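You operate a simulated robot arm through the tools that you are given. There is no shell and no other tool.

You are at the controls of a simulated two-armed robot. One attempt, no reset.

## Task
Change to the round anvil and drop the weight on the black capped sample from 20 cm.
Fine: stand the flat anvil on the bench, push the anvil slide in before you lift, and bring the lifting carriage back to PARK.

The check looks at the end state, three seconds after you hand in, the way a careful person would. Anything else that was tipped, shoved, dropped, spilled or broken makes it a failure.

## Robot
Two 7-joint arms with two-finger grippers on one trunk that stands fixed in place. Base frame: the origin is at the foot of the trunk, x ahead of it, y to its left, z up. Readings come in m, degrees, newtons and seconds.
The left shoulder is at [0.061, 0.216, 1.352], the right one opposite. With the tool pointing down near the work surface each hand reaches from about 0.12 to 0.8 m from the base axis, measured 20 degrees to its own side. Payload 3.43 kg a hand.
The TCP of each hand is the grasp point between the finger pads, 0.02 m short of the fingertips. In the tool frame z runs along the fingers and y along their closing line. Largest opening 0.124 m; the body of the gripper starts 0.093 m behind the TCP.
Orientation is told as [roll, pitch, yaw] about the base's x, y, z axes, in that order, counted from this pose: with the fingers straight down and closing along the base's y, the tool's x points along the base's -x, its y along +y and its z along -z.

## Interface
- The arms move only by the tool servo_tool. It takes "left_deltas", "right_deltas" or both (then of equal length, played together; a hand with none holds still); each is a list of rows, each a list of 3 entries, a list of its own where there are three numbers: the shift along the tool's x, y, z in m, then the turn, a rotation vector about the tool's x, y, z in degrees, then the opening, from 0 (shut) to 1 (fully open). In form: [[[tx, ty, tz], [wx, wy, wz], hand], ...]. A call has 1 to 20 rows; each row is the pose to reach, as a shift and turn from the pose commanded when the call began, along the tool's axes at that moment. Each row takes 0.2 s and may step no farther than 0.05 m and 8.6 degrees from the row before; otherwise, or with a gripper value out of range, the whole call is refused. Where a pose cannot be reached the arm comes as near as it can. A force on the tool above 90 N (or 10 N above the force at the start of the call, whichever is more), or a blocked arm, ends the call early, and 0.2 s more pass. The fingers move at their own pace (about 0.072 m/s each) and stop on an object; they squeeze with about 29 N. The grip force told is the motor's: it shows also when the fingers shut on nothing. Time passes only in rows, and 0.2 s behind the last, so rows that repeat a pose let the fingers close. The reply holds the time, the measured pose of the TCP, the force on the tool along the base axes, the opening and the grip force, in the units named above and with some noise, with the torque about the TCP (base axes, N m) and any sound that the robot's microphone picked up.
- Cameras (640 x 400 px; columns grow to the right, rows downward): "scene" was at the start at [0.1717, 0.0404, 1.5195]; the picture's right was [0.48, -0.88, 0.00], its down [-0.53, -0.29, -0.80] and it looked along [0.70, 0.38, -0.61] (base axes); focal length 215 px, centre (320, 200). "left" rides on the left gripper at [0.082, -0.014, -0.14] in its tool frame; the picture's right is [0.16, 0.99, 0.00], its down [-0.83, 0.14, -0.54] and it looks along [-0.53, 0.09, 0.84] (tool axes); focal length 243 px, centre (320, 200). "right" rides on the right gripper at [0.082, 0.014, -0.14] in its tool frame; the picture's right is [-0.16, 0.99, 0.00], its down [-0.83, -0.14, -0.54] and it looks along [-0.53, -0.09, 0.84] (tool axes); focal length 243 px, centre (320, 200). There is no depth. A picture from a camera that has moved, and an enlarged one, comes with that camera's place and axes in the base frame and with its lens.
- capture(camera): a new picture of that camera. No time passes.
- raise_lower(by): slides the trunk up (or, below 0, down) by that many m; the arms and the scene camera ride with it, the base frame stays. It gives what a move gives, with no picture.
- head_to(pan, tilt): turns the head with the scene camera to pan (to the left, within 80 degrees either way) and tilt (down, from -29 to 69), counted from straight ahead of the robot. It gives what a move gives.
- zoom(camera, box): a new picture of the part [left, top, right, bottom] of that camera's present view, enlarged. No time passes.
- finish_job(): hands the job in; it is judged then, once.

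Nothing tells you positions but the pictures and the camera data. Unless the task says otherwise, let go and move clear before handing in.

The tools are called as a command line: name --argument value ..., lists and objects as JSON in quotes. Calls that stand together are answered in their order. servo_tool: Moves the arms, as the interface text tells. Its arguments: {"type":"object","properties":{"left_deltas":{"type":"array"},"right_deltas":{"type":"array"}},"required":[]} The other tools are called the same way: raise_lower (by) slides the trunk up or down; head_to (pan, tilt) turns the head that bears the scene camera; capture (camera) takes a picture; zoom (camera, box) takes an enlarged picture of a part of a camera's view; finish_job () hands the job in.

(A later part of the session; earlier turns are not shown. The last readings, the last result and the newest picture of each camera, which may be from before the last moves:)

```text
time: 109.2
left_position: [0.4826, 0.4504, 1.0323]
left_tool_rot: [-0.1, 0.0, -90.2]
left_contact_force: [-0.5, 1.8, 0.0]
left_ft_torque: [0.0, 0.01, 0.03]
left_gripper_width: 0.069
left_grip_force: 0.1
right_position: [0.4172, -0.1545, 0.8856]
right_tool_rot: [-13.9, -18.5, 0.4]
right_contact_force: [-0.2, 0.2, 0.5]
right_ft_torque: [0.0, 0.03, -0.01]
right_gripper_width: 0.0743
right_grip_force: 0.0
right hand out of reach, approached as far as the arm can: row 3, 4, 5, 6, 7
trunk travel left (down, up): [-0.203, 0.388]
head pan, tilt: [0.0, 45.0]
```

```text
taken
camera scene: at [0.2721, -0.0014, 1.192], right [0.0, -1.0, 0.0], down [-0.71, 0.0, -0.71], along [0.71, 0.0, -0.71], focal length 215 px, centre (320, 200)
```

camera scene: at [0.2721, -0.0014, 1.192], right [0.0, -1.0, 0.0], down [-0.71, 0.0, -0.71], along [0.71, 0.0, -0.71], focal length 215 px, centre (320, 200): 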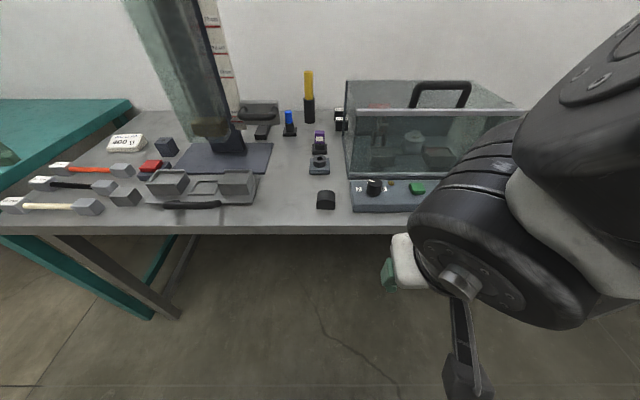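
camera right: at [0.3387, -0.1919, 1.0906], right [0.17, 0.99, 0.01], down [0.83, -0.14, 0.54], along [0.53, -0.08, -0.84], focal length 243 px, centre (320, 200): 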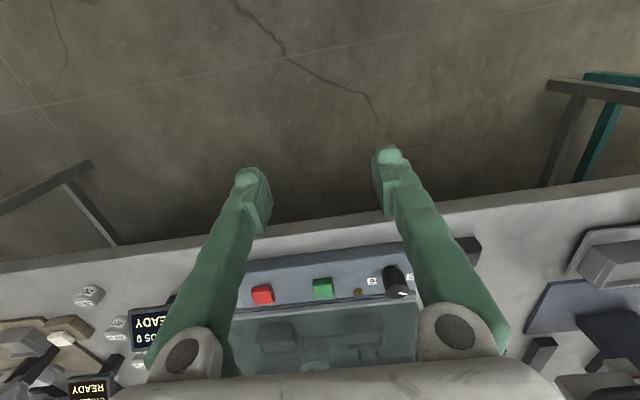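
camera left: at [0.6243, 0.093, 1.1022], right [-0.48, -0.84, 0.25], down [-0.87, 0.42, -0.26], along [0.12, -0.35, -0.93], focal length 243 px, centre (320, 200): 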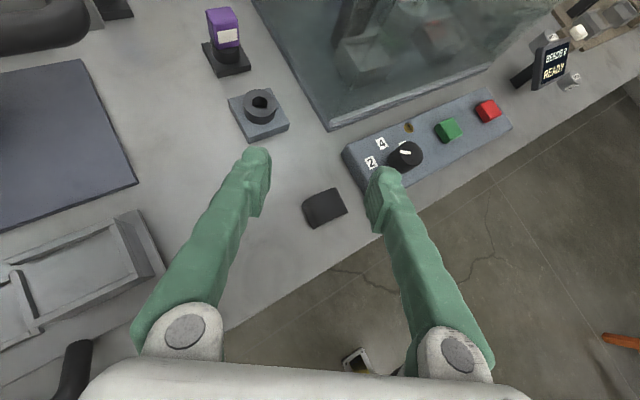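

The head is back to normal and the bench is untouched. New plan with the left hand only: grip the anvil by its front and back faces leaning inward, bring it a few cm left, turn it on the bench, then regrip it by its sides. First I'll park the right hand farther out and roll the left wrist so its camera is on top.

servo_tool --right_deltas '[[[-0.004, -0.026, -0.005], [0, 0, 0], 0.6], [[-0.008, -0.052, -0.01], [0, 0, 0], 0.6], [[-0.012, -0.078, -0.016], [0, 0, 0], 0.6], [[-0.016, -0.104, -0.021], [0, 0, 0], 0.6], [[-0.019, -0.13, -0.026], [0, 0, 0], 0.6], [[-0.019, -0.13, -0.026], [0, 0, 0], 0.6]]'

servo_tool --left_deltas '[[[-0.01, 0.006, 0], [0, 0, 8.5], 0.56], [[-0.02, 0.012, 0], [0, 0, 17], 0.56], [[-0.03, 0.018, 0], [0, 0, 25.5], 0.56], [[-0.04, 0.024, 0], [0, 0, 34], 0.56], [[-0.05, 0.03, 0], [0, 0, 42.5], 0.56], [[-0.06, 0.036, 0], [0, 0, 51], 0.56], [[-0.07, 0.042, 0], [0, 0, 59.5], 0.56], [[-0.08, 0.048, 0], [0, 0, 68], 0.56], [[-0.09, 0.054, 0], [0, 0, 76.5], 0.56], [[-0.1, 0.06, 0], [0, 0, 85], 0.56], [[-0.11, 0.066, 0.01], [0, 0, 93.5], 0.56], [[-0.12, 0.07, 0.02], [0, 0, 102], 0.56], [[-0.12, 0.07, 0.03], [0, 0, 110.5], 0.56], [[-0.12, 0.07, 0.03], [0, 0, 119], 0.56], [[-0.12, 0.07, 0.03], [0, 0, 127.5], 0.56], [[-0.12, 0.07, 0.03], [0, 0, 136], 0.56], [[-0.12, 0.07, 0.03], [0, 0, 144.5], 0.56], [[-0.12, 0.07, 0.03], [0, 0, 153], 0.56], [[-0.12, 0.07, 0.03], [0, 0, 161.5], 0.56], [[-0.12, 0.07, 0.03], [0, 0, 170], 0.56]]'

capture --camera "scene"

```text
time: 110.5
left_position: [0.4821, 0.4506, 1.0314]
left_tool_rot: [0.0, 0.1, -90.2]
left_contact_force: [0.3, 0.2, 0.2]
left_ft_torque: [-0.02, -0.01, 0.01]
left_gripper_width: 0.0692
left_grip_force: 0.1
right_position: [0.4645, -0.2227, 0.8757]
right_tool_rot: [-13.9, -18.4, 0.5]
right_contact_force: [-0.3, 0.0, -0.3]
right_ft_torque: [-0.02, -0.06, 0.0]
right_gripper_width: 0.0741
right_grip_force: 0.1
right hand out of reach, approached as far as the arm can: row 1, 2, 3, 4, 5, 6
trunk travel left (down, up): [-0.203, 0.388]
head pan, tilt: [0.0, 45.0]
```

```text
time: 114.8
left_position: [0.5512, 0.3304, 1.0007]
left_tool_rot: [0.1, -0.1, 99.7]
left_contact_force: [-0.7, -0.5, 0.1]
left_ft_torque: [0.0, -0.05, -0.01]
left_gripper_width: 0.0692
left_grip_force: 0.1
right_position: [0.4633, -0.2226, 0.8748]
right_tool_rot: [-14.0, -18.5, 0.4]
right_contact_force: [0.3, 0.1, -1.3]
right_ft_torque: [0.01, 0.03, -0.02]
right_gripper_width: 0.0745
right_grip_force: 0.0
trunk travel left (down, up): [-0.203, 0.388]
head pan, tilt: [0.0, 45.0]
```

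```text
taken
camera scene: at [0.272, -0.0015, 1.1918], right [0.0, -1.0, 0.0], down [-0.71, 0.0, -0.71], along [0.71, 0.0, -0.71], focal length 215 px, centre (320, 200)
```

scene: 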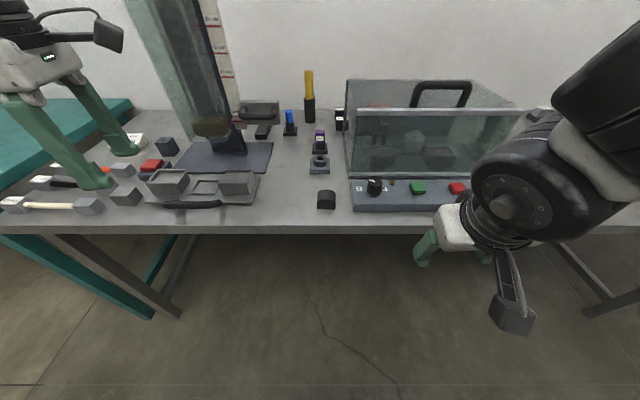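

servo_tool --left_deltas '[[[0, 0, 0], [0, 0, 5], 0.56], [[0, -0.02, 0.01], [0, 0, 9.7], 0.56], [[0, -0.04, 0.02], [0, 0, 9.7], 0.56]]'

servo_tool --left_deltas '[[[0.02, 0, 0], [0, 8, 0], 0.56], [[0.04, 0, 0], [0, 16, 0], 0.56], [[0.07, 0, 0], [0, 24, 0], 0.56], [[0.11, 0, 0.01], [0, 32, 0], 0.56], [[0.15, 0, 0.02], [0, 40, 0], 0.56], [[0.19, -0.01, 0.03], [0, 48, 0], 0.56], [[0.22, -0.02, 0.04], [0, 53, 0], 0.56], [[0.25, -0.03, 0.05], [0, 53, 0], 0.56], [[0.25, -0.03, 0.05], [0, 53, 0], 0.56]]'

capture --camera "left"

capture --camera "scene"

```text
time: 115.5
left_position: [0.5921, 0.337, 0.9801]
left_tool_rot: [0.1, -0.1, 90.0]
left_contact_force: [0.3, -0.4, -0.3]
left_ft_torque: [-0.01, 0.04, 0.02]
left_gripper_width: 0.0692
left_grip_force: 0.1
right_position: [0.4641, -0.2227, 0.8761]
right_tool_rot: [-14.1, -18.4, 0.4]
right_contact_force: [-0.2, 0.1, 0.0]
right_ft_torque: [-0.01, 0.02, 0.0]
right_gripper_width: 0.0744
right_grip_force: 0.1
trunk travel left (down, up): [-0.203, 0.388]
head pan, tilt: [0.0, 45.0]
```

```text
time: 117.5
left_position: [0.6222, 0.0874, 0.9337]
left_tool_rot: [0.1, 52.9, 90.3]
left_contact_force: [0.0, -0.3, -0.6]
left_ft_torque: [-0.03, 0.02, 0.01]
left_gripper_width: 0.0694
left_grip_force: 0.1
right_position: [0.4634, -0.2234, 0.8762]
right_tool_rot: [-14.0, -18.4, 0.5]
right_contact_force: [-0.6, 0.5, 0.3]
right_ft_torque: [0.01, 0.01, 0.0]
right_gripper_width: 0.0745
right_grip_force: 0.1
trunk travel left (down, up): [-0.203, 0.388]
head pan, tilt: [0.0, 45.0]
```

```text
taken
camera left: at [0.635, 0.1505, 1.0841], right [-0.99, -0.1, 0.13], down [-0.14, 0.93, -0.34], along [-0.09, -0.35, -0.93], focal length 243 px, centre (320, 200)
```

left: 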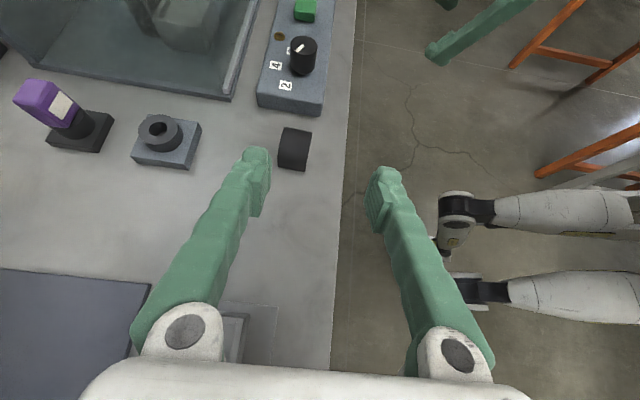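

```text
taken
camera scene: at [0.2718, -0.0007, 1.1919], right [0.0, -1.0, 0.0], down [-0.71, 0.0, -0.71], along [0.71, 0.0, -0.71], focal length 215 px, centre (320, 200)
```

scene: 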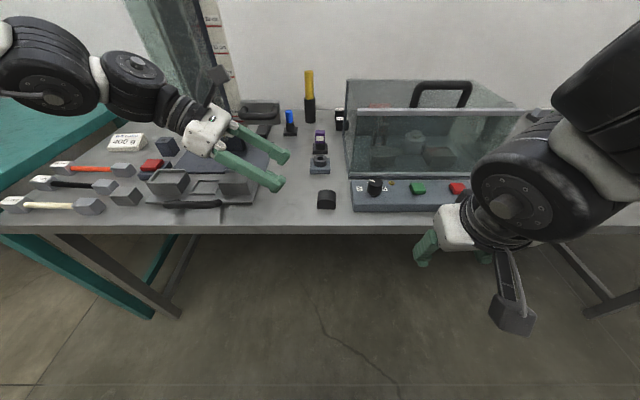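

The camera is now on top, looking down on the anvil and the fingers. Taking a closer view to measure the anvil precisely.

zoom --camera "left" --box '[220, 90, 380, 200]'

```text
3.64 times, centred on (300, 145) of left
camera zoom: at [0.635, 0.1505, 1.0841], right [-0.99, -0.1, 0.13], down [-0.14, 0.93, -0.34], along [-0.09, -0.35, -0.93], focal length 882 px, centre (393, 400)
```

zoom: 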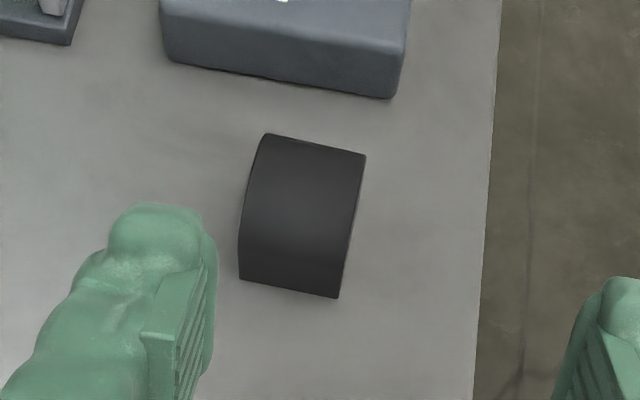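

The anvil spans x 0.631–0.667, y -0.042–0.005 and is square to the axes. I'll approach it leaning inward.

servo_tool --left_deltas '[[[0.003, -0.009, 0.037], [0, 0, 0], 0.56], [[0.006, -0.018, 0.075], [0, 0, 0], 0.56], [[0.0095, -0.0265, 0.112], [0, 0, 0], 0.56], [[0.0095, -0.0265, 0.112], [0, 0, 0], 0.56]]'

capture --camera "left"

zoom --camera "left" --box '[220, 100, 420, 225]'

zoom --camera "scene" --box '[200, 100, 400, 230]'

```text
time: 118.5
left_position: [0.6484, -0.0047, 0.8728]
left_tool_rot: [0.2, 52.9, 90.2]
left_contact_force: [0.5, 0.7, 0.1]
left_ft_torque: [0.05, -0.04, 0.04]
left_gripper_width: 0.0695
left_grip_force: 0.1
left hand out of reach, approached as far as the arm can: row 3, 4
right_position: [0.465, -0.2216, 0.8755]
right_tool_rot: [-14.0, -18.4, 0.3]
right_contact_force: [0.1, -0.7, 1.0]
right_ft_torque: [0.0, 0.0, -0.01]
right_gripper_width: 0.0743
right_grip_force: 0.0
trunk travel left (down, up): [-0.203, 0.388]
head pan, tilt: [0.0, 45.0]
```

```text
taken
camera left: at [0.6604, 0.0583, 1.023], right [-0.99, -0.1, 0.13], down [-0.14, 0.93, -0.34], along [-0.09, -0.35, -0.93], focal length 243 px, centre (320, 200)
```

left: 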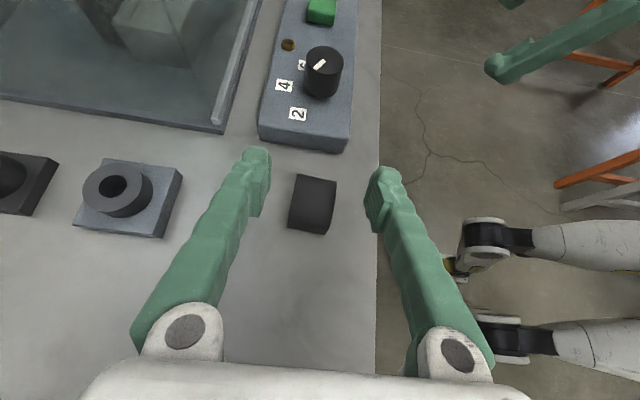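

```text
3.20 times, centred on (320, 162) of left
camera zoom: at [0.6604, 0.0583, 1.023], right [-0.99, -0.1, 0.13], down [-0.14, 0.93, -0.34], along [-0.09, -0.35, -0.93], focal length 776 px, centre (320, 320)
```

zoom: 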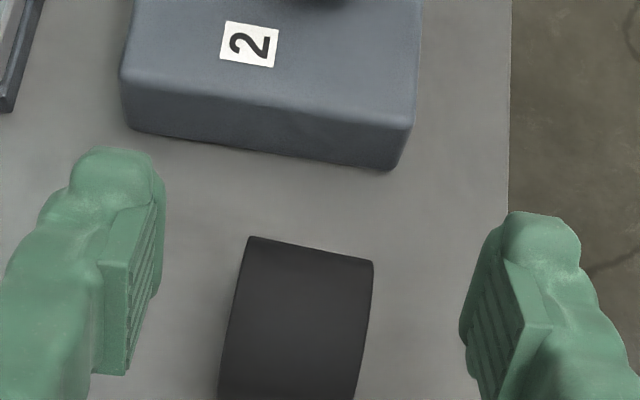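

```text
3.08 times, centred on (300, 165) of scene
camera zoom: at [0.2715, -0.0014, 1.192], right [0.0, -1.0, 0.0], down [-0.71, 0.0, -0.71], along [0.71, 0.0, -0.71], focal length 662 px, centre (382, 308)
```

zoom: 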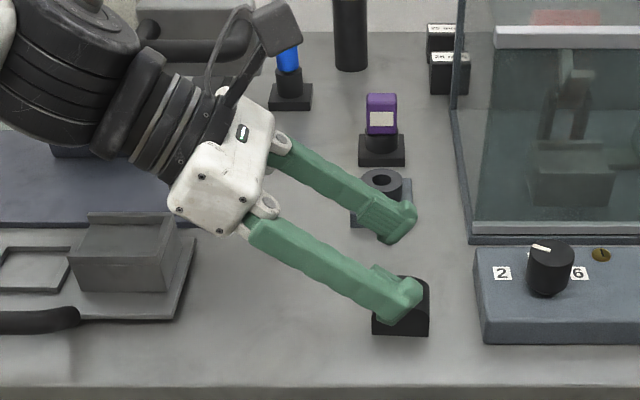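

servo_tool --left_deltas '[[[-0.01, 0, 0.008], [0, 0, 0], 0.56], [[-0.02, 0, 0.016], [0, 0, 0], 0.56], [[-0.0327, 0, 0.0247], [0, 0, 0], 0.56], [[-0.0327, 0, 0.0247], [0, 0, 0], 0.56]]'

zoom --camera "left" --box '[220, 100, 420, 225]'

zoom --camera "scene" --box '[240, 140, 360, 230]'

```text
time: 119.5
left_position: [0.6476, -0.0029, 0.831]
left_tool_rot: [0.1, 52.9, 90.3]
left_contact_force: [0.2, -0.3, 0.6]
left_ft_torque: [-0.03, -0.01, 0.01]
left_gripper_width: 0.0691
left_grip_force: 0.0
right_position: [0.4644, -0.2211, 0.8741]
right_tool_rot: [-14.0, -18.5, 0.4]
right_contact_force: [0.5, 0.0, -0.2]
right_ft_torque: [-0.04, -0.02, -0.05]
right_gripper_width: 0.0742
right_grip_force: 0.0
trunk travel left (down, up): [-0.203, 0.388]
head pan, tilt: [0.0, 45.0]
```

```text
3.20 times, centred on (320, 162) of left
camera zoom: at [0.6606, 0.0595, 0.9816], right [-0.99, -0.1, 0.13], down [-0.14, 0.93, -0.34], along [-0.09, -0.35, -0.93], focal length 776 px, centre (320, 320)
```

zoom: 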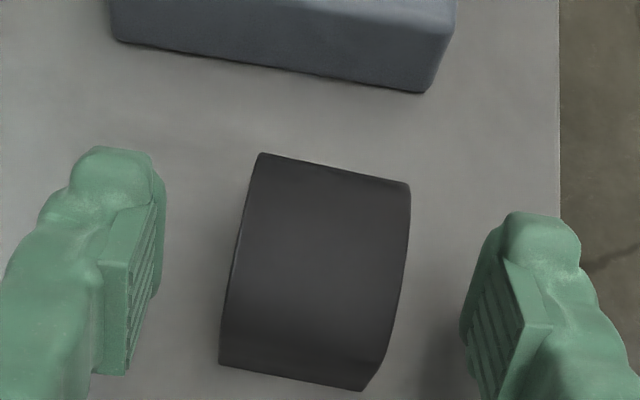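

```text
4.44 times, centred on (300, 185) of scene
camera zoom: at [0.2718, -0.0016, 1.1919], right [0.0, -1.0, 0.0], down [-0.71, 0.0, -0.71], along [0.71, 0.0, -0.71], focal length 956 px, centre (409, 267)
```

zoom: 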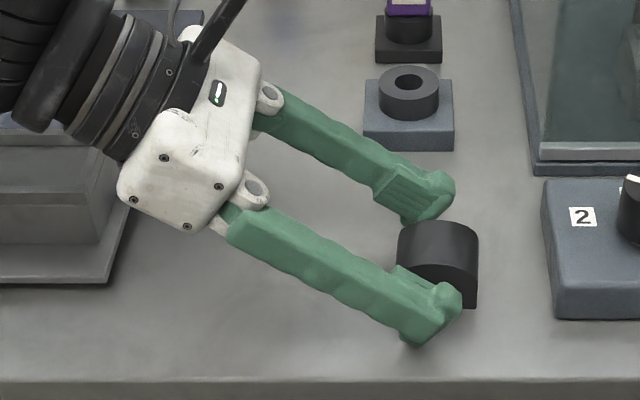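

Fingers straddle the anvil evenly. Closing.

servo_tool --left_deltas '[[[0, 0, 0], [0, 0, 0], 0.4], [[0, 0, 0], [0, 0, 0], 0.25], [[0, 0, 0], [0, 0, 0], 0.1], [[0, 0, 0], [0, 0, 0], 0.0], [[0, 0, 0], [0, 0, 0], 0.0]]'

zoom --camera "left" --box '[220, 100, 420, 225]'

```text
time: 120.8
left_position: [0.6478, -0.0039, 0.8305]
left_tool_rot: [0.1, 52.9, 90.3]
left_contact_force: [0.9, -1.0, 0.5]
left_ft_torque: [-0.03, -0.09, -0.01]
left_gripper_width: 0.035
left_grip_force: 29.0
right_position: [0.4636, -0.2227, 0.8753]
right_tool_rot: [-14.0, -18.4, 0.4]
right_contact_force: [0.1, -0.1, 0.6]
right_ft_torque: [0.0, -0.02, 0.01]
right_gripper_width: 0.0743
right_grip_force: 0.1
trunk travel left (down, up): [-0.203, 0.388]
head pan, tilt: [0.0, 45.0]
```

```text
3.20 times, centred on (320, 162) of left
camera zoom: at [0.6607, 0.0595, 0.9815], right [-0.99, -0.1, 0.13], down [-0.14, 0.93, -0.34], along [-0.09, -0.35, -0.93], focal length 776 px, centre (320, 320)
```

zoom: 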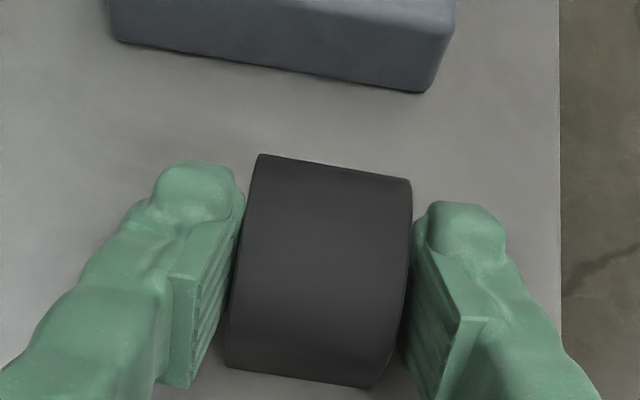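

Gripped (35 mm deep). I'll lift it 35 mm and bring it toward (0.61, 0.085), turning the hand about -25° on the way.

servo_tool --left_deltas '[[[0.012, 0, -0.009], [0, 0, 0], 0], [[0.028, 0, -0.021], [0, 0, 0], 0], [[0.014, 0.01, -0.039], [0, 0, 0], 0], [[0, 0.02, -0.057], [-5, 0, 3.8], 0], [[-0.014, 0.03, -0.075], [-10, 0, 7.6], 0], [[-0.0265, 0.0395, -0.093], [-15, 0, 11.4], 0], [[-0.0265, 0.0395, -0.093], [-19.9, 0, 15.1], 0], [[-0.0265, 0.0395, -0.093], [-19.9, 0, 15.1], 0]]'

capture --camera "left"

zoom --camera "scene" --box '[180, 110, 360, 240]'

```text
time: 122.5
left_position: [0.6084, 0.0862, 0.8627]
left_tool_rot: [0.1, 52.9, 65.0]
left_contact_force: [0.3, -0.1, -2.3]
left_ft_torque: [0.05, -0.05, 0.04]
left_gripper_width: 0.0346
left_grip_force: 29.0
right_position: [0.4648, -0.2222, 0.876]
right_tool_rot: [-13.9, -18.4, 0.4]
right_contact_force: [0.3, -0.5, -0.2]
right_ft_torque: [0.01, -0.02, 0.0]
right_gripper_width: 0.0742
right_grip_force: 0.1
trunk travel left (down, up): [-0.203, 0.388]
head pan, tilt: [0.0, 45.0]
```

```text
taken
camera left: at [0.6467, 0.1385, 1.0134], right [-0.94, 0.33, 0.13], down [0.27, 0.9, -0.34], along [-0.23, -0.28, -0.93], focal length 243 px, centre (320, 200)
```

left: 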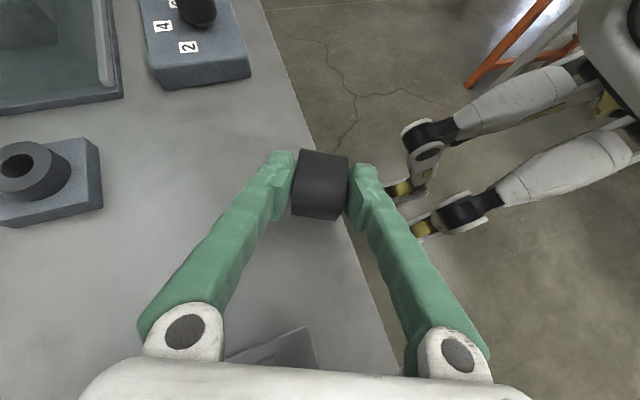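

```text
3.08 times, centred on (270, 175) of scene
camera zoom: at [0.2716, -0.0014, 1.192], right [0.0, -1.0, 0.0], down [-0.71, 0.0, -0.71], along [0.71, 0.0, -0.71], focal length 662 px, centre (474, 277)
```

zoom: 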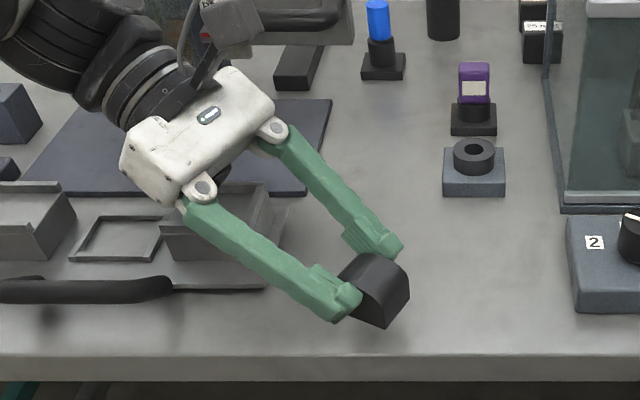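

It all works: hand turned to the needed angle at (0.61, 0.086). The anvil is a bit close to the bench edge, so I'll shift it about 3 cm forward before setting it down.

servo_tool --left_deltas '[[[-0.005, -0.0127, -0.0065], [0, 0, 0], 0], [[-0.0098, -0.0255, -0.013], [0, 0, 0], 0], [[-0.0098, -0.0255, -0.013], [-4, 0, 3], 0], [[-0.0098, -0.0255, -0.013], [-4, 0, 3], 0]]'

capture --camera "left"

zoom --camera "scene" --box '[180, 110, 360, 240]'

```text
time: 123.5
left_position: [0.6113, 0.116, 0.8662]
left_tool_rot: [0.1, 52.9, 60.1]
left_contact_force: [0.3, 0.1, -2.5]
left_ft_torque: [0.06, -0.04, 0.02]
left_gripper_width: 0.0348
left_grip_force: 29.2
left hand out of reach, approached as far as the arm can: row 2, 3, 4
right_position: [0.4643, -0.223, 0.8756]
right_tool_rot: [-14.0, -18.4, 0.4]
right_contact_force: [0.1, 0.5, 0.7]
right_ft_torque: [0.04, 0.01, -0.03]
right_gripper_width: 0.0743
right_grip_force: 0.1
trunk travel left (down, up): [-0.203, 0.388]
head pan, tilt: [0.0, 45.0]
```

```text
taken
camera left: at [0.6537, 0.1629, 1.0174], right [-0.9, 0.4, 0.13], down [0.34, 0.88, -0.34], along [-0.25, -0.26, -0.93], focal length 243 px, centre (320, 200)
```

left: 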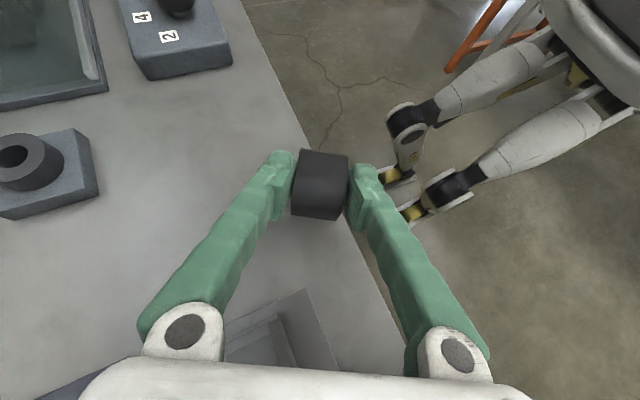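

```text
3.08 times, centred on (270, 175) of scene
camera zoom: at [0.2723, -0.0016, 1.1917], right [0.0, -1.0, 0.0], down [-0.71, 0.0, -0.71], along [0.71, 0.0, -0.71], focal length 662 px, centre (474, 277)
```

zoom: 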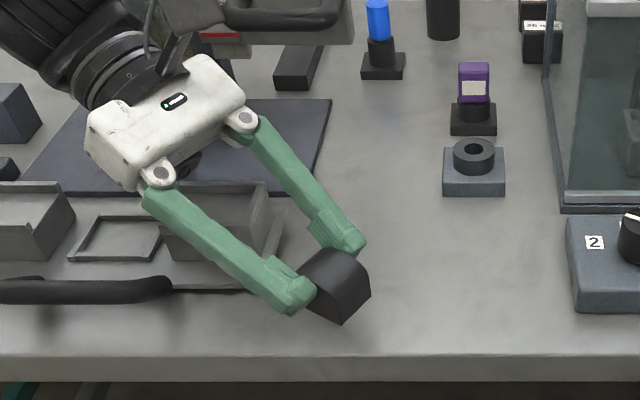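

servo_tool --left_deltas '[[[0.0003, -0.007, 0.0003], [2.8, 0, -2.1], 0], [[0.0006, -0.0144, 0.0007], [5.6, 0, -4.2], 0], [[0.0006, -0.0144, 0.0007], [5.6, 0, -4.2], 0]]'

```text
time: 124.3
left_position: [0.6243, 0.1061, 0.8666]
left_tool_rot: [0.2, 52.9, 67.3]
left_contact_force: [0.7, 0.4, -1.7]
left_ft_torque: [0.07, -0.02, -0.02]
left_gripper_width: 0.0348
left_grip_force: 29.1
right_position: [0.4643, -0.2237, 0.8752]
right_tool_rot: [-14.0, -18.3, 0.4]
right_contact_force: [-1.0, -0.1, 0.3]
right_ft_torque: [0.02, -0.01, 0.0]
right_gripper_width: 0.0744
right_grip_force: 0.1
trunk travel left (down, up): [-0.203, 0.388]
head pan, tilt: [0.0, 45.0]
```

servo_tool --left_deltas '[[[-0.008, 0, 0.006], [0, 0, 0], 0], [[-0.016, 0, 0.0125], [0, 0, 0], 0], [[-0.0247, 0, 0.0187], [0, 0, 0], 0], [[-0.0271, 0, 0.0205], [0, 0, 0], 0], [[-0.0287, 0, 0.0217], [0, 0, 0], 0], [[-0.0287, 0, 0.0217], [0, 0, 0], 0]]'

zoom --camera "scene" --box '[220, 150, 340, 230]'

```text
time: 125.8
left_position: [0.6241, 0.106, 0.831]
left_tool_rot: [-0.2, 53.0, 67.0]
left_contact_force: [1.9, -0.9, 3.0]
left_ft_torque: [-0.22, -0.03, 0.01]
left_gripper_width: 0.0351
left_grip_force: 28.9
right_position: [0.4629, -0.2227, 0.8763]
right_tool_rot: [-14.0, -18.4, 0.4]
right_contact_force: [1.0, 0.8, -0.5]
right_ft_torque: [0.01, -0.01, -0.01]
right_gripper_width: 0.0743
right_grip_force: 0.0
trunk travel left (down, up): [-0.203, 0.388]
head pan, tilt: [0.0, 45.0]
```

```text
5.00 times, centred on (280, 190) of scene
camera zoom: at [0.2719, -0.0016, 1.1919], right [0.0, -1.0, 0.0], down [-0.71, 0.0, -0.71], along [0.71, 0.0, -0.71], focal length 1075 px, centre (520, 250)
```

zoom: 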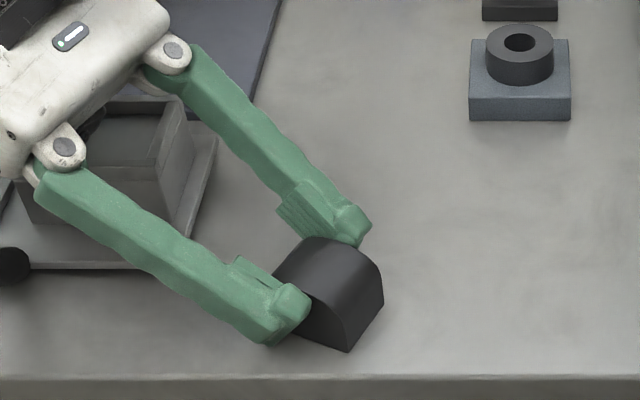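

It's resting on the bench. Releasing and rising straight up.

servo_tool --left_deltas '[[[0, 0, 0], [0, 0, 0], 0.35], [[0, 0, 0], [0, 0, 0], 0.5], [[0, 0, 0], [0, 0, 0], 0.56], [[0.024, 0, -0.018], [0, 0, 0], 0.56], [[0.056, 0, -0.042], [0, 0, 0], 0.56], [[0.088, 0, -0.066], [0, 0, 0], 0.56], [[0.1, 0, -0.076], [0, 0, 0], 0.56]]'

capture --camera "left"

zoom --camera "scene" --box '[220, 130, 360, 230]'

```text
time: 127.3
left_position: [0.6237, 0.1063, 0.9565]
left_tool_rot: [0.0, 52.9, 67.2]
left_contact_force: [0.2, -0.5, 0.0]
left_ft_torque: [0.0, -0.01, 0.0]
left_gripper_width: 0.0693
left_grip_force: 0.1
right_position: [0.4645, -0.2224, 0.8767]
right_tool_rot: [-14.0, -18.4, 0.4]
right_contact_force: [0.1, 0.2, -0.7]
right_ft_torque: [0.01, -0.02, 0.02]
right_gripper_width: 0.0745
right_grip_force: 0.1
trunk travel left (down, up): [-0.203, 0.388]
head pan, tilt: [0.0, 45.0]
```

```text
taken
camera left: at [0.6591, 0.1596, 1.1075], right [-0.95, 0.29, 0.13], down [0.23, 0.91, -0.34], along [-0.22, -0.29, -0.93], focal length 243 px, centre (320, 200)
```

left: 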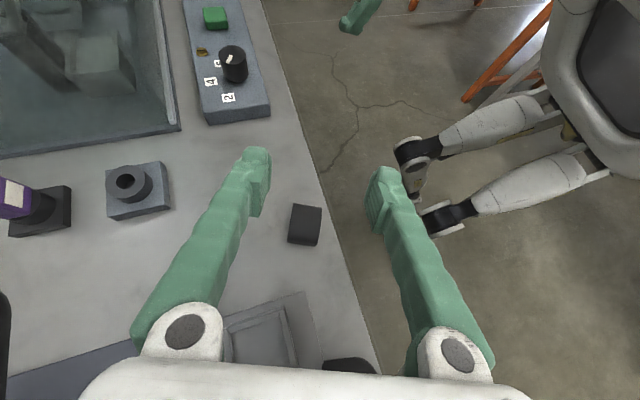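

```text
4.00 times, centred on (290, 180) of scene
camera zoom: at [0.2722, -0.0015, 1.1918], right [0.0, -1.0, 0.0], down [-0.71, 0.0, -0.71], along [0.71, 0.0, -0.71], focal length 860 px, centre (440, 280)
```

zoom: 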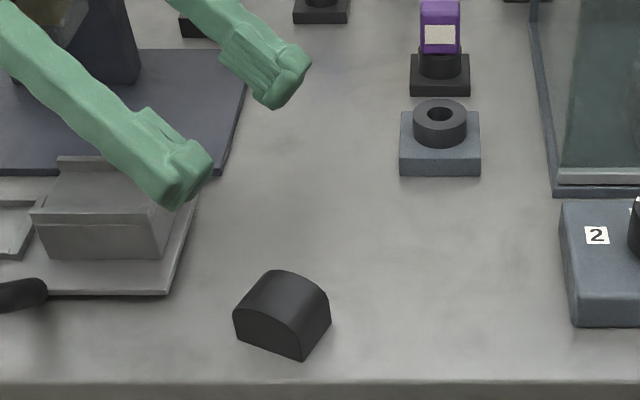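

The anvil now stands at about (0.617, 0.094) turned about -22°. I'll swing the hand around to match that angle so it can grip the anvil's sides.

servo_tool --left_deltas '[[[-0.002, 0.008, -0.007], [6.2, 0, -4.7], 0.56], [[-0.005, 0.017, -0.015], [12.4, 0, -9.4], 0.56], [[-0.007, 0.025, -0.022], [18.6, 0, -14.1], 0.56], [[-0.0095, 0.034, -0.029], [24.8, 0, -18.8], 0.56], [[-0.0095, 0.034, -0.029], [31, 0, -23.5], 0.56], [[-0.0095, 0.034, -0.029], [37.2, 0, -28.2], 0.56], [[-0.0095, 0.034, -0.029], [43.4, 0, -32.9], 0.56], [[-0.0095, 0.034, -0.029], [49.6, 0, -37.6], 0.56], [[-0.0095, 0.034, -0.029], [55.8, 0, -42.3], 0.56], [[-0.0095, 0.034, -0.029], [62, 0, -47], 0.56], [[-0.0095, 0.034, -0.029], [67.8, 0, -51.3], 0.56], [[-0.0095, 0.034, -0.029], [67.8, 0, -51.3], 0.56]]'

capture --camera "left"

capture --camera "scene"

```text
time: 129.9
left_position: [0.6022, 0.1472, 0.9665]
left_tool_rot: [0.2, 52.9, 152.3]
left_contact_force: [-0.5, 0.2, -0.5]
left_ft_torque: [0.02, 0.0, -0.02]
left_gripper_width: 0.0695
left_grip_force: 0.0
right_position: [0.4639, -0.2222, 0.8755]
right_tool_rot: [-14.0, -18.5, 0.5]
right_contact_force: [-0.2, 0.2, -0.4]
right_ft_torque: [-0.03, -0.03, -0.01]
right_gripper_width: 0.0745
right_grip_force: 0.0
trunk travel left (down, up): [-0.203, 0.388]
head pan, tilt: [0.0, 45.0]
```

```text
taken
camera left: at [0.5532, 0.1887, 1.1173], right [-0.37, -0.92, 0.13], down [-0.89, 0.31, -0.34], along [0.27, -0.24, -0.93], focal length 243 px, centre (320, 200)
```

left: 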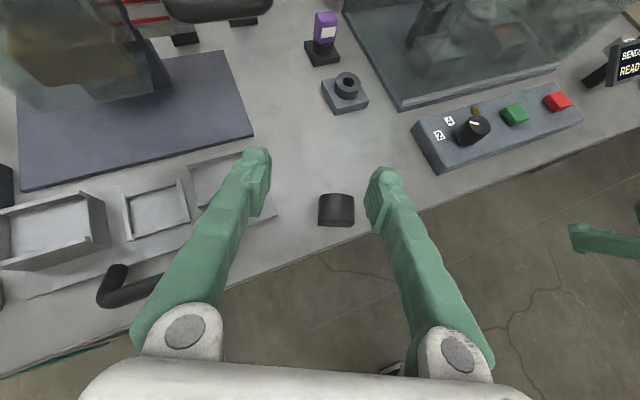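

```text
taken
camera scene: at [0.2719, -0.0011, 1.1918], right [0.0, -1.0, 0.0], down [-0.71, 0.0, -0.71], along [0.71, 0.0, -0.71], focal length 215 px, centre (320, 200)
```

scene: 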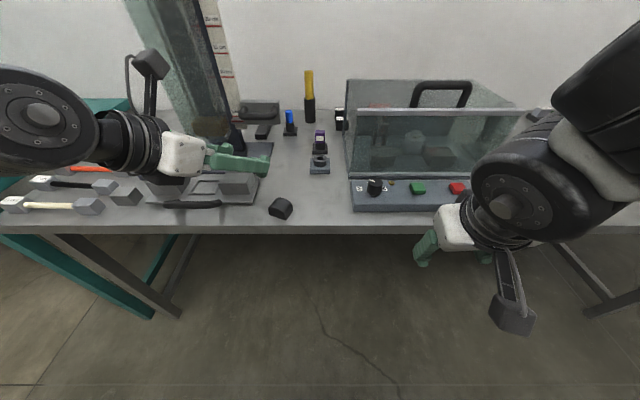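

zoom --camera "left" --box '[240, 140, 420, 255]'

```text
3.48 times, centred on (330, 198) of left
camera zoom: at [0.5532, 0.1887, 1.1173], right [-0.37, -0.92, 0.13], down [-0.89, 0.31, -0.34], along [0.27, -0.24, -0.93], focal length 844 px, centre (285, 209)
```

zoom: 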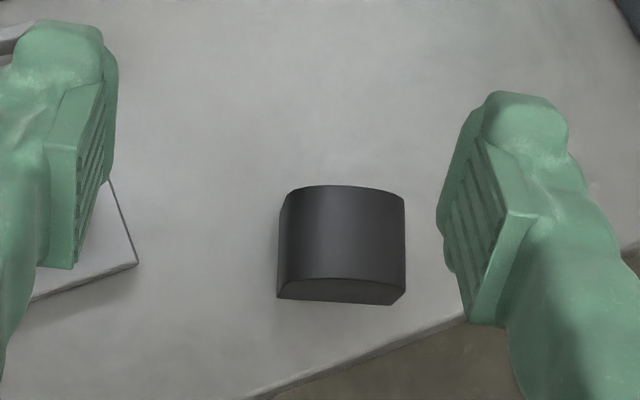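

servo_tool --left_deltas '[[[-0.016, 0.013, 0.029], [1.1, -1, -0.8], 0.56], [[-0.032, 0.026, 0.058], [2.1, -3, -1.6], 0.56], [[-0.0485, 0.0385, 0.0875], [3.2, -5, -2.4], 0.56], [[-0.0485, 0.0385, 0.0875], [3.2, -5, -2.4], 0.56]]'

capture --camera "left"

zoom --camera "left" --box '[220, 120, 420, 245]'

```text
time: 130.9
left_position: [0.6262, 0.1069, 0.8753]
left_tool_rot: [-0.1, 47.9, 156.1]
left_contact_force: [-0.2, 0.3, 0.5]
left_ft_torque: [-0.05, -0.01, 0.01]
left_gripper_width: 0.0695
left_grip_force: 0.0
left hand out of reach, approached as far as the arm can: row 3, 4
right_position: [0.4647, -0.2221, 0.8749]
right_tool_rot: [-14.0, -18.3, 0.5]
right_contact_force: [-0.8, 0.2, 0.2]
right_ft_torque: [-0.03, 0.03, -0.05]
right_gripper_width: 0.0746
right_grip_force: 0.1
trunk travel left (down, up): [-0.203, 0.388]
head pan, tilt: [0.0, 45.0]
```

```text
taken
camera left: at [0.5854, 0.1391, 1.0312], right [-0.3, -0.95, 0.12], down [-0.93, 0.26, -0.25], along [0.21, -0.19, -0.96], focal length 243 px, centre (320, 200)
```

left: 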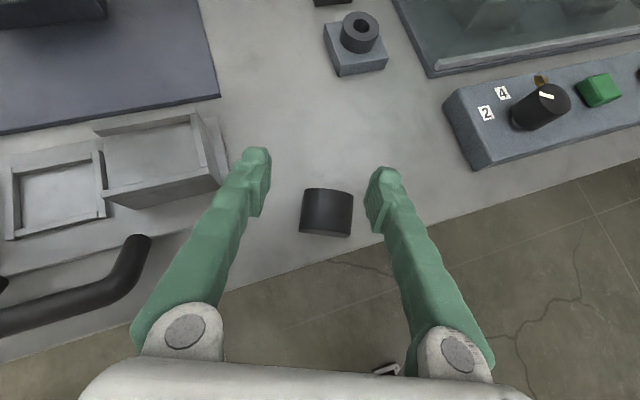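

```text
3.20 times, centred on (320, 182) of left
camera zoom: at [0.5854, 0.1391, 1.0312], right [-0.3, -0.95, 0.12], down [-0.93, 0.26, -0.25], along [0.21, -0.19, -0.96], focal length 776 px, centre (320, 256)
```

zoom: 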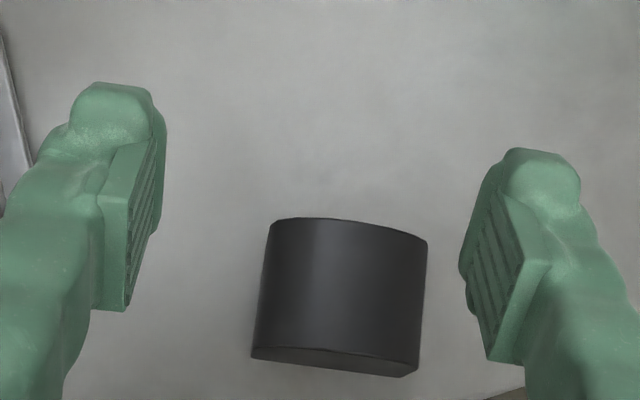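

servo_tool --left_deltas '[[[0, 0.004, 0], [-1.5, 1, 1.3], 0.56], [[-0.0007, 0.0125, -0.0008], [-3, 2, 2.7], 0.56], [[-0.0007, 0.0125, -0.0008], [-3, 2, 2.7], 0.56]]'

zoom --camera "left" --box '[220, 120, 420, 245]'

```text
time: 131.8
left_position: [0.6171, 0.0943, 0.875]
left_tool_rot: [-0.2, 49.9, 151.9]
left_contact_force: [0.5, -0.4, 0.0]
left_ft_torque: [-0.01, 0.02, 0.02]
left_gripper_width: 0.0693
left_grip_force: 0.0
right_position: [0.4645, -0.2226, 0.8758]
right_tool_rot: [-14.0, -18.4, 0.5]
right_contact_force: [0.1, 0.9, -0.2]
right_ft_torque: [-0.02, 0.04, -0.04]
right_gripper_width: 0.0743
right_grip_force: 0.0
trunk travel left (down, up): [-0.203, 0.388]
head pan, tilt: [0.0, 45.0]
```

```text
3.20 times, centred on (320, 182) of left
camera zoom: at [0.5748, 0.1326, 1.0299], right [-0.37, -0.92, 0.12], down [-0.9, 0.32, -0.29], along [0.23, -0.22, -0.95], focal length 776 px, centre (320, 256)
```

zoom: 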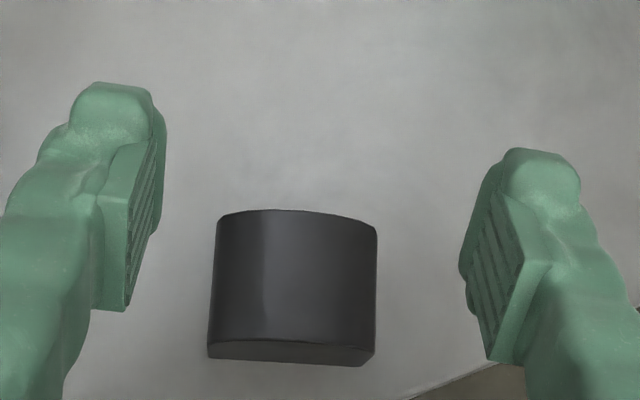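

servo_tool --left_deltas '[[[-0.0106, 0, 0.0097], [0, 0, 0], 0.56], [[-0.0212, 0, 0.0193], [0, 0, 0], 0.56], [[-0.0318, -0.0009, 0.029], [0, 0, 0], 0.56], [[-0.0318, -0.0009, 0.029], [0, 0, 0], 0.56]]'

zoom --camera "left" --box '[220, 120, 420, 245]'

zoom --camera "scene" --box '[200, 150, 320, 230]'

```text
time: 132.8
left_position: [0.6195, 0.0931, 0.8343]
left_tool_rot: [-0.4, 49.8, 151.8]
left_contact_force: [-0.1, 0.7, 0.2]
left_ft_torque: [-0.04, -0.03, 0.01]
left_gripper_width: 0.0695
left_grip_force: 0.0
right_position: [0.4643, -0.2234, 0.8755]
right_tool_rot: [-13.9, -18.5, 0.4]
right_contact_force: [0.2, -0.1, -0.3]
right_ft_torque: [-0.01, 0.01, -0.01]
right_gripper_width: 0.0744
right_grip_force: 0.0
trunk travel left (down, up): [-0.203, 0.388]
head pan, tilt: [0.0, 45.0]
```

```text
3.20 times, centred on (320, 182) of left
camera zoom: at [0.5772, 0.1312, 0.9883], right [-0.37, -0.92, 0.12], down [-0.9, 0.32, -0.29], along [0.23, -0.22, -0.95], focal length 776 px, centre (320, 256)
```

zoom: 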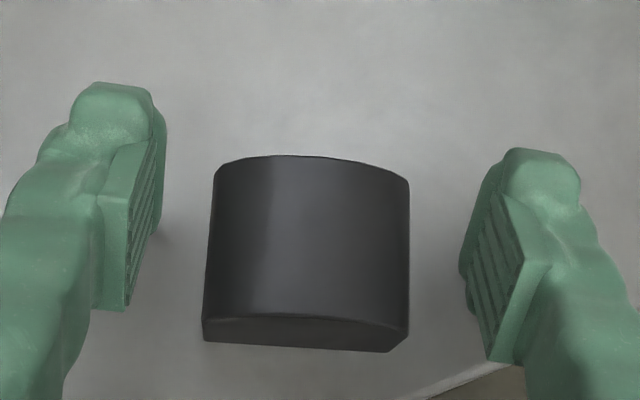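

```text
5.00 times, centred on (260, 190) of scene
camera zoom: at [0.272, -0.0015, 1.1919], right [0.0, -1.0, 0.0], down [-0.71, 0.0, -0.71], along [0.71, 0.0, -0.71], focal length 1075 px, centre (620, 250)
```

zoom: 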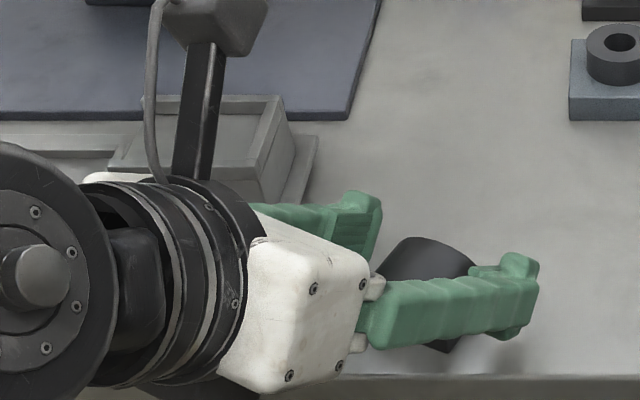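

servo_tool --left_deltas '[[[-0.0032, 0, 0.0027], [0, 0, 0], 0.56], [[-0.0063, 0, 0.0053], [0, 0, 0], 0.56], [[-0.0063, 0, 0.0053], [0, 0, 0], 0.45], [[-0.0063, 0, 0.0053], [0, 0, 0], 0.35], [[-0.0063, 0, 0.0053], [0, 0, 0], 0.2], [[-0.0063, 0, 0.0053], [0, 0, 0], 0.0], [[-0.0063, 0, 0.0053], [0, 0, 0], 0.0], [[-0.0063, 0, 0.0053], [0, 0, 0], 0.0]]'

zoom --camera "left" --box '[220, 120, 420, 245]'

```text
time: 134.6
left_position: [0.6185, 0.0927, 0.8255]
left_tool_rot: [-0.3, 49.9, 151.9]
left_contact_force: [0.1, 0.5, -0.7]
left_ft_torque: [-0.07, 0.01, 0.01]
left_gripper_width: 0.0452
left_grip_force: 28.8
right_position: [0.4645, -0.2226, 0.8771]
right_tool_rot: [-14.0, -18.4, 0.4]
right_contact_force: [0.1, -0.4, 0.1]
right_ft_torque: [0.0, -0.01, 0.0]
right_gripper_width: 0.0742
right_grip_force: 0.1
trunk travel left (down, up): [-0.203, 0.388]
head pan, tilt: [0.0, 45.0]
```

```text
3.20 times, centred on (320, 182) of left
camera zoom: at [0.5763, 0.1307, 0.9787], right [-0.37, -0.92, 0.12], down [-0.9, 0.32, -0.29], along [0.23, -0.22, -0.95], focal length 776 px, centre (320, 256)
```

zoom: 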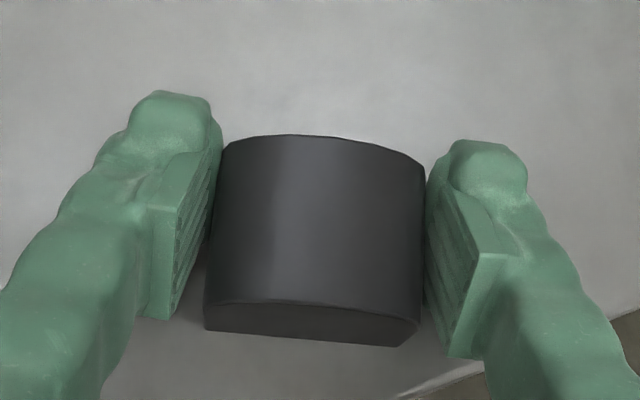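

Gripped at exactly 45 mm, so it has squared itself to the pads. I'll lift it, and take a clear look at the empty seat before placing.

servo_tool --left_deltas '[[[0.0115, 0, -0.0097], [0, 0, 0], 0], [[0.031, 0, -0.026], [0, 0, 0], 0], [[0.0535, 0, -0.045], [0, 0, 0], 0], [[0.0765, 0, -0.0644], [0, 0, 0], 0], [[0.0765, 0, -0.0644], [0, 0, 0], 0]]'

head_to --pan 32 --tilt 45

capture --camera "scene"

capture --camera "left"

```text
time: 135.8
left_position: [0.6182, 0.0939, 0.9225]
left_tool_rot: [-0.3, 49.8, 151.8]
left_contact_force: [-0.3, -0.8, -4.4]
left_ft_torque: [0.0, 0.02, -0.02]
left_gripper_width: 0.0449
left_grip_force: 29.2
right_position: [0.4637, -0.2225, 0.8745]
right_tool_rot: [-14.0, -18.4, 0.5]
right_contact_force: [0.4, -0.8, 0.2]
right_ft_torque: [-0.02, 0.01, 0.0]
right_gripper_width: 0.0744
right_grip_force: 0.0
trunk travel left (down, up): [-0.203, 0.388]
head pan, tilt: [0.0, 45.0]
```

```text
time: 136.7
left_position: [0.6177, 0.0934, 0.9238]
left_tool_rot: [-0.3, 49.8, 151.8]
left_contact_force: [0.3, 0.2, -1.1]
left_ft_torque: [0.0, 0.02, -0.01]
left_gripper_width: 0.0453
left_grip_force: 28.9
right_position: [0.464, -0.2228, 0.8761]
right_tool_rot: [-14.0, -18.4, 0.3]
right_contact_force: [-0.2, 0.1, -0.2]
right_ft_torque: [-0.01, 0.0, 0.01]
right_gripper_width: 0.0747
right_grip_force: 0.1
trunk travel left (down, up): [-0.203, 0.388]
head pan, tilt: [32.0, 45.0]
```

```text
taken
camera scene: at [0.26, 0.0416, 1.1918], right [0.53, -0.85, 0.0], down [-0.6, -0.37, -0.71], along [0.6, 0.37, -0.71], focal length 215 px, centre (320, 200)
```

scene: 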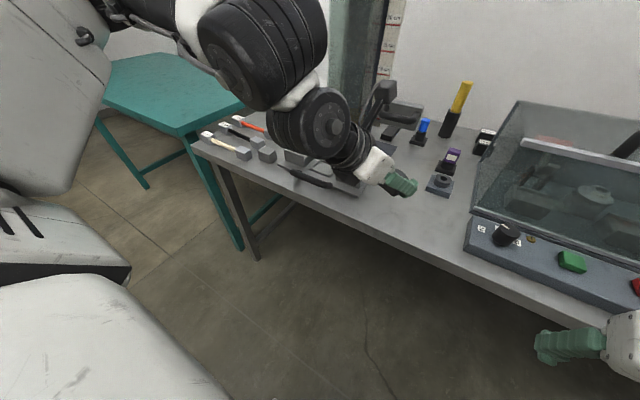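

```text
taken
camera left: at [0.575, 0.1309, 1.0772], right [-0.37, -0.92, 0.12], down [-0.9, 0.32, -0.29], along [0.23, -0.22, -0.95], focal length 243 px, centre (320, 200)
```

left: 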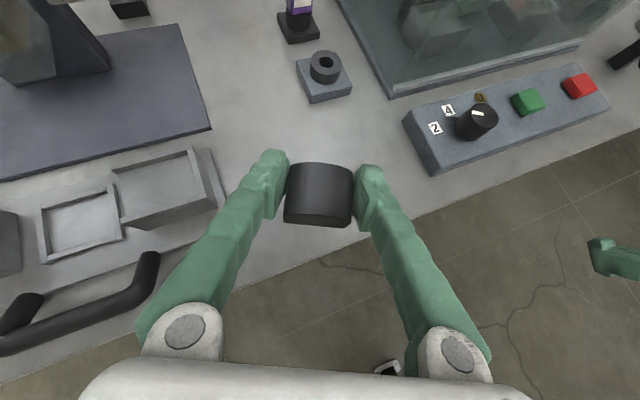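

zoom --camera "left" --box '[20, 140, 230, 270]'

```text
3.05 times, centred on (125, 205) of left
camera zoom: at [0.575, 0.1309, 1.0772], right [-0.37, -0.92, 0.12], down [-0.9, 0.32, -0.29], along [0.23, -0.22, -0.95], focal length 739 px, centre (914, 185)
```

zoom: 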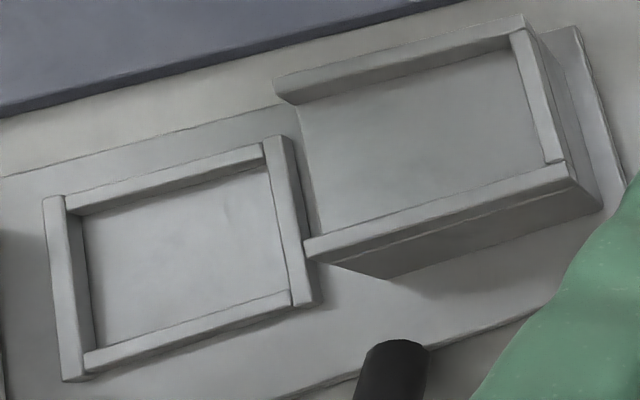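

The seat is a full rectangular frame with about 6 mm play around the anvil. I'll carry the round anvil over to it, turning the hand back square on the way.

servo_tool --left_deltas '[[[0.01, -0.02, -0.012], [2, 0, -1.7], 0], [[0.008, -0.056, -0.02], [6, 0, -5], 0], [[0.005, -0.096, -0.027], [10, 0, -8.5], 0], [[0.003, -0.136, -0.034], [14, 0, -11.9], 0], [[0, -0.176, -0.038], [18, 0, -15.2], 0], [[0, -0.2161, -0.0418], [21.5, 0, -18.2], 0], [[0, -0.2161, -0.0418], [21.5, 0, -18.2], 0]]'

capture --camera "left"

capture --camera "scene"

```text
time: 138.3
left_position: [0.6907, 0.2994, 0.9523]
left_tool_rot: [-0.2, 49.9, -179.8]
left_contact_force: [0.0, 0.2, -2.4]
left_ft_torque: [0.0, 0.03, -0.02]
left_gripper_width: 0.0449
left_grip_force: 29.0
right_position: [0.4632, -0.2216, 0.8759]
right_tool_rot: [-13.9, -18.4, 0.3]
right_contact_force: [0.6, -0.3, -0.6]
right_ft_torque: [0.03, -0.01, -0.02]
right_gripper_width: 0.0747
right_grip_force: 0.1
trunk travel left (down, up): [-0.203, 0.388]
head pan, tilt: [32.0, 45.0]
```

```text
taken
camera left: at [0.6364, 0.3131, 1.105], right [0.11, -0.99, 0.12], down [-0.95, -0.14, -0.29], along [0.3, -0.09, -0.95], focal length 243 px, centre (320, 200)
```

left: 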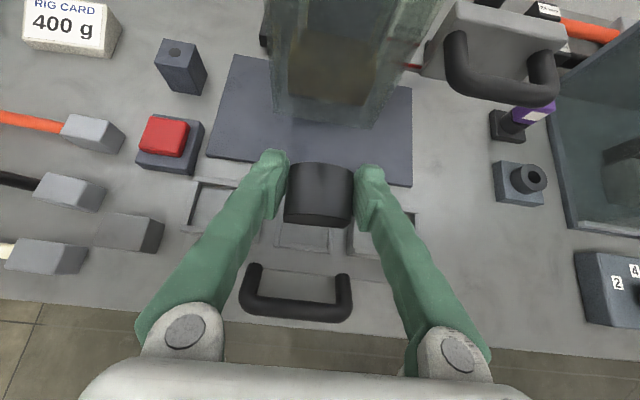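

```text
taken
camera scene: at [0.2598, 0.0416, 1.1918], right [0.53, -0.85, 0.0], down [-0.6, -0.37, -0.71], along [0.6, 0.37, -0.71], focal length 215 px, centre (320, 200)
```

scene: 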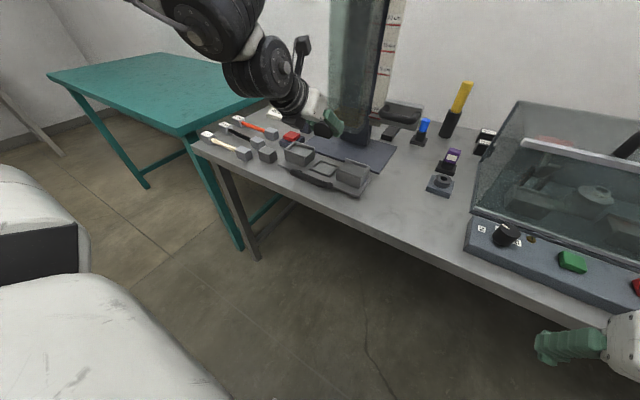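

zoom --camera "left" --box '[220, 140, 420, 265]'

zoom --camera "scene" --box '[260, 80, 400, 200]'

```text
3.20 times, centred on (320, 202) of left
camera zoom: at [0.6364, 0.3131, 1.105], right [0.11, -0.99, 0.12], down [-0.95, -0.14, -0.29], along [0.3, -0.09, -0.95], focal length 776 px, centre (320, 192)
```

zoom: 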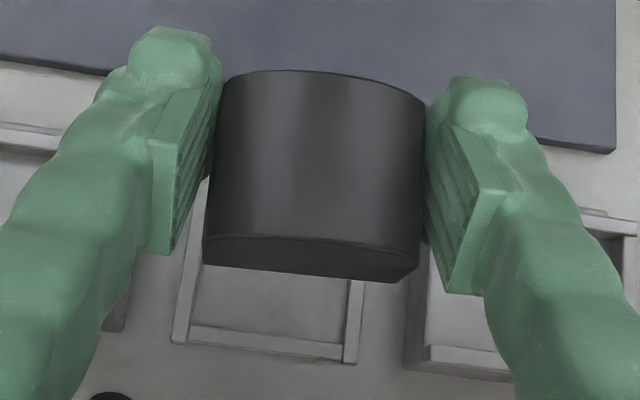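

```text
3.33 times, centred on (330, 140) of scene
camera zoom: at [0.2598, 0.0416, 1.1918], right [0.53, -0.85, 0.0], down [-0.6, -0.37, -0.71], along [0.6, 0.37, -0.71], focal length 717 px, centre (287, 400)
```

zoom: 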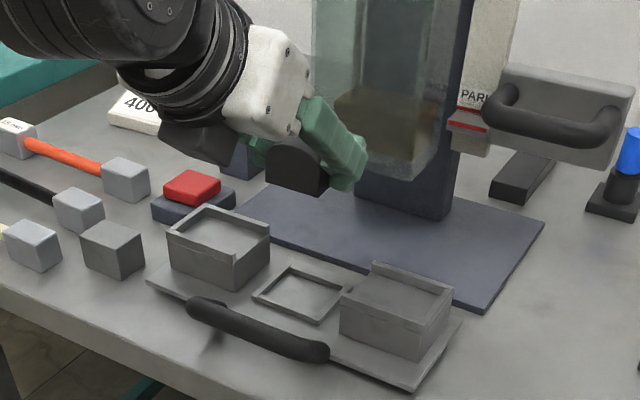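

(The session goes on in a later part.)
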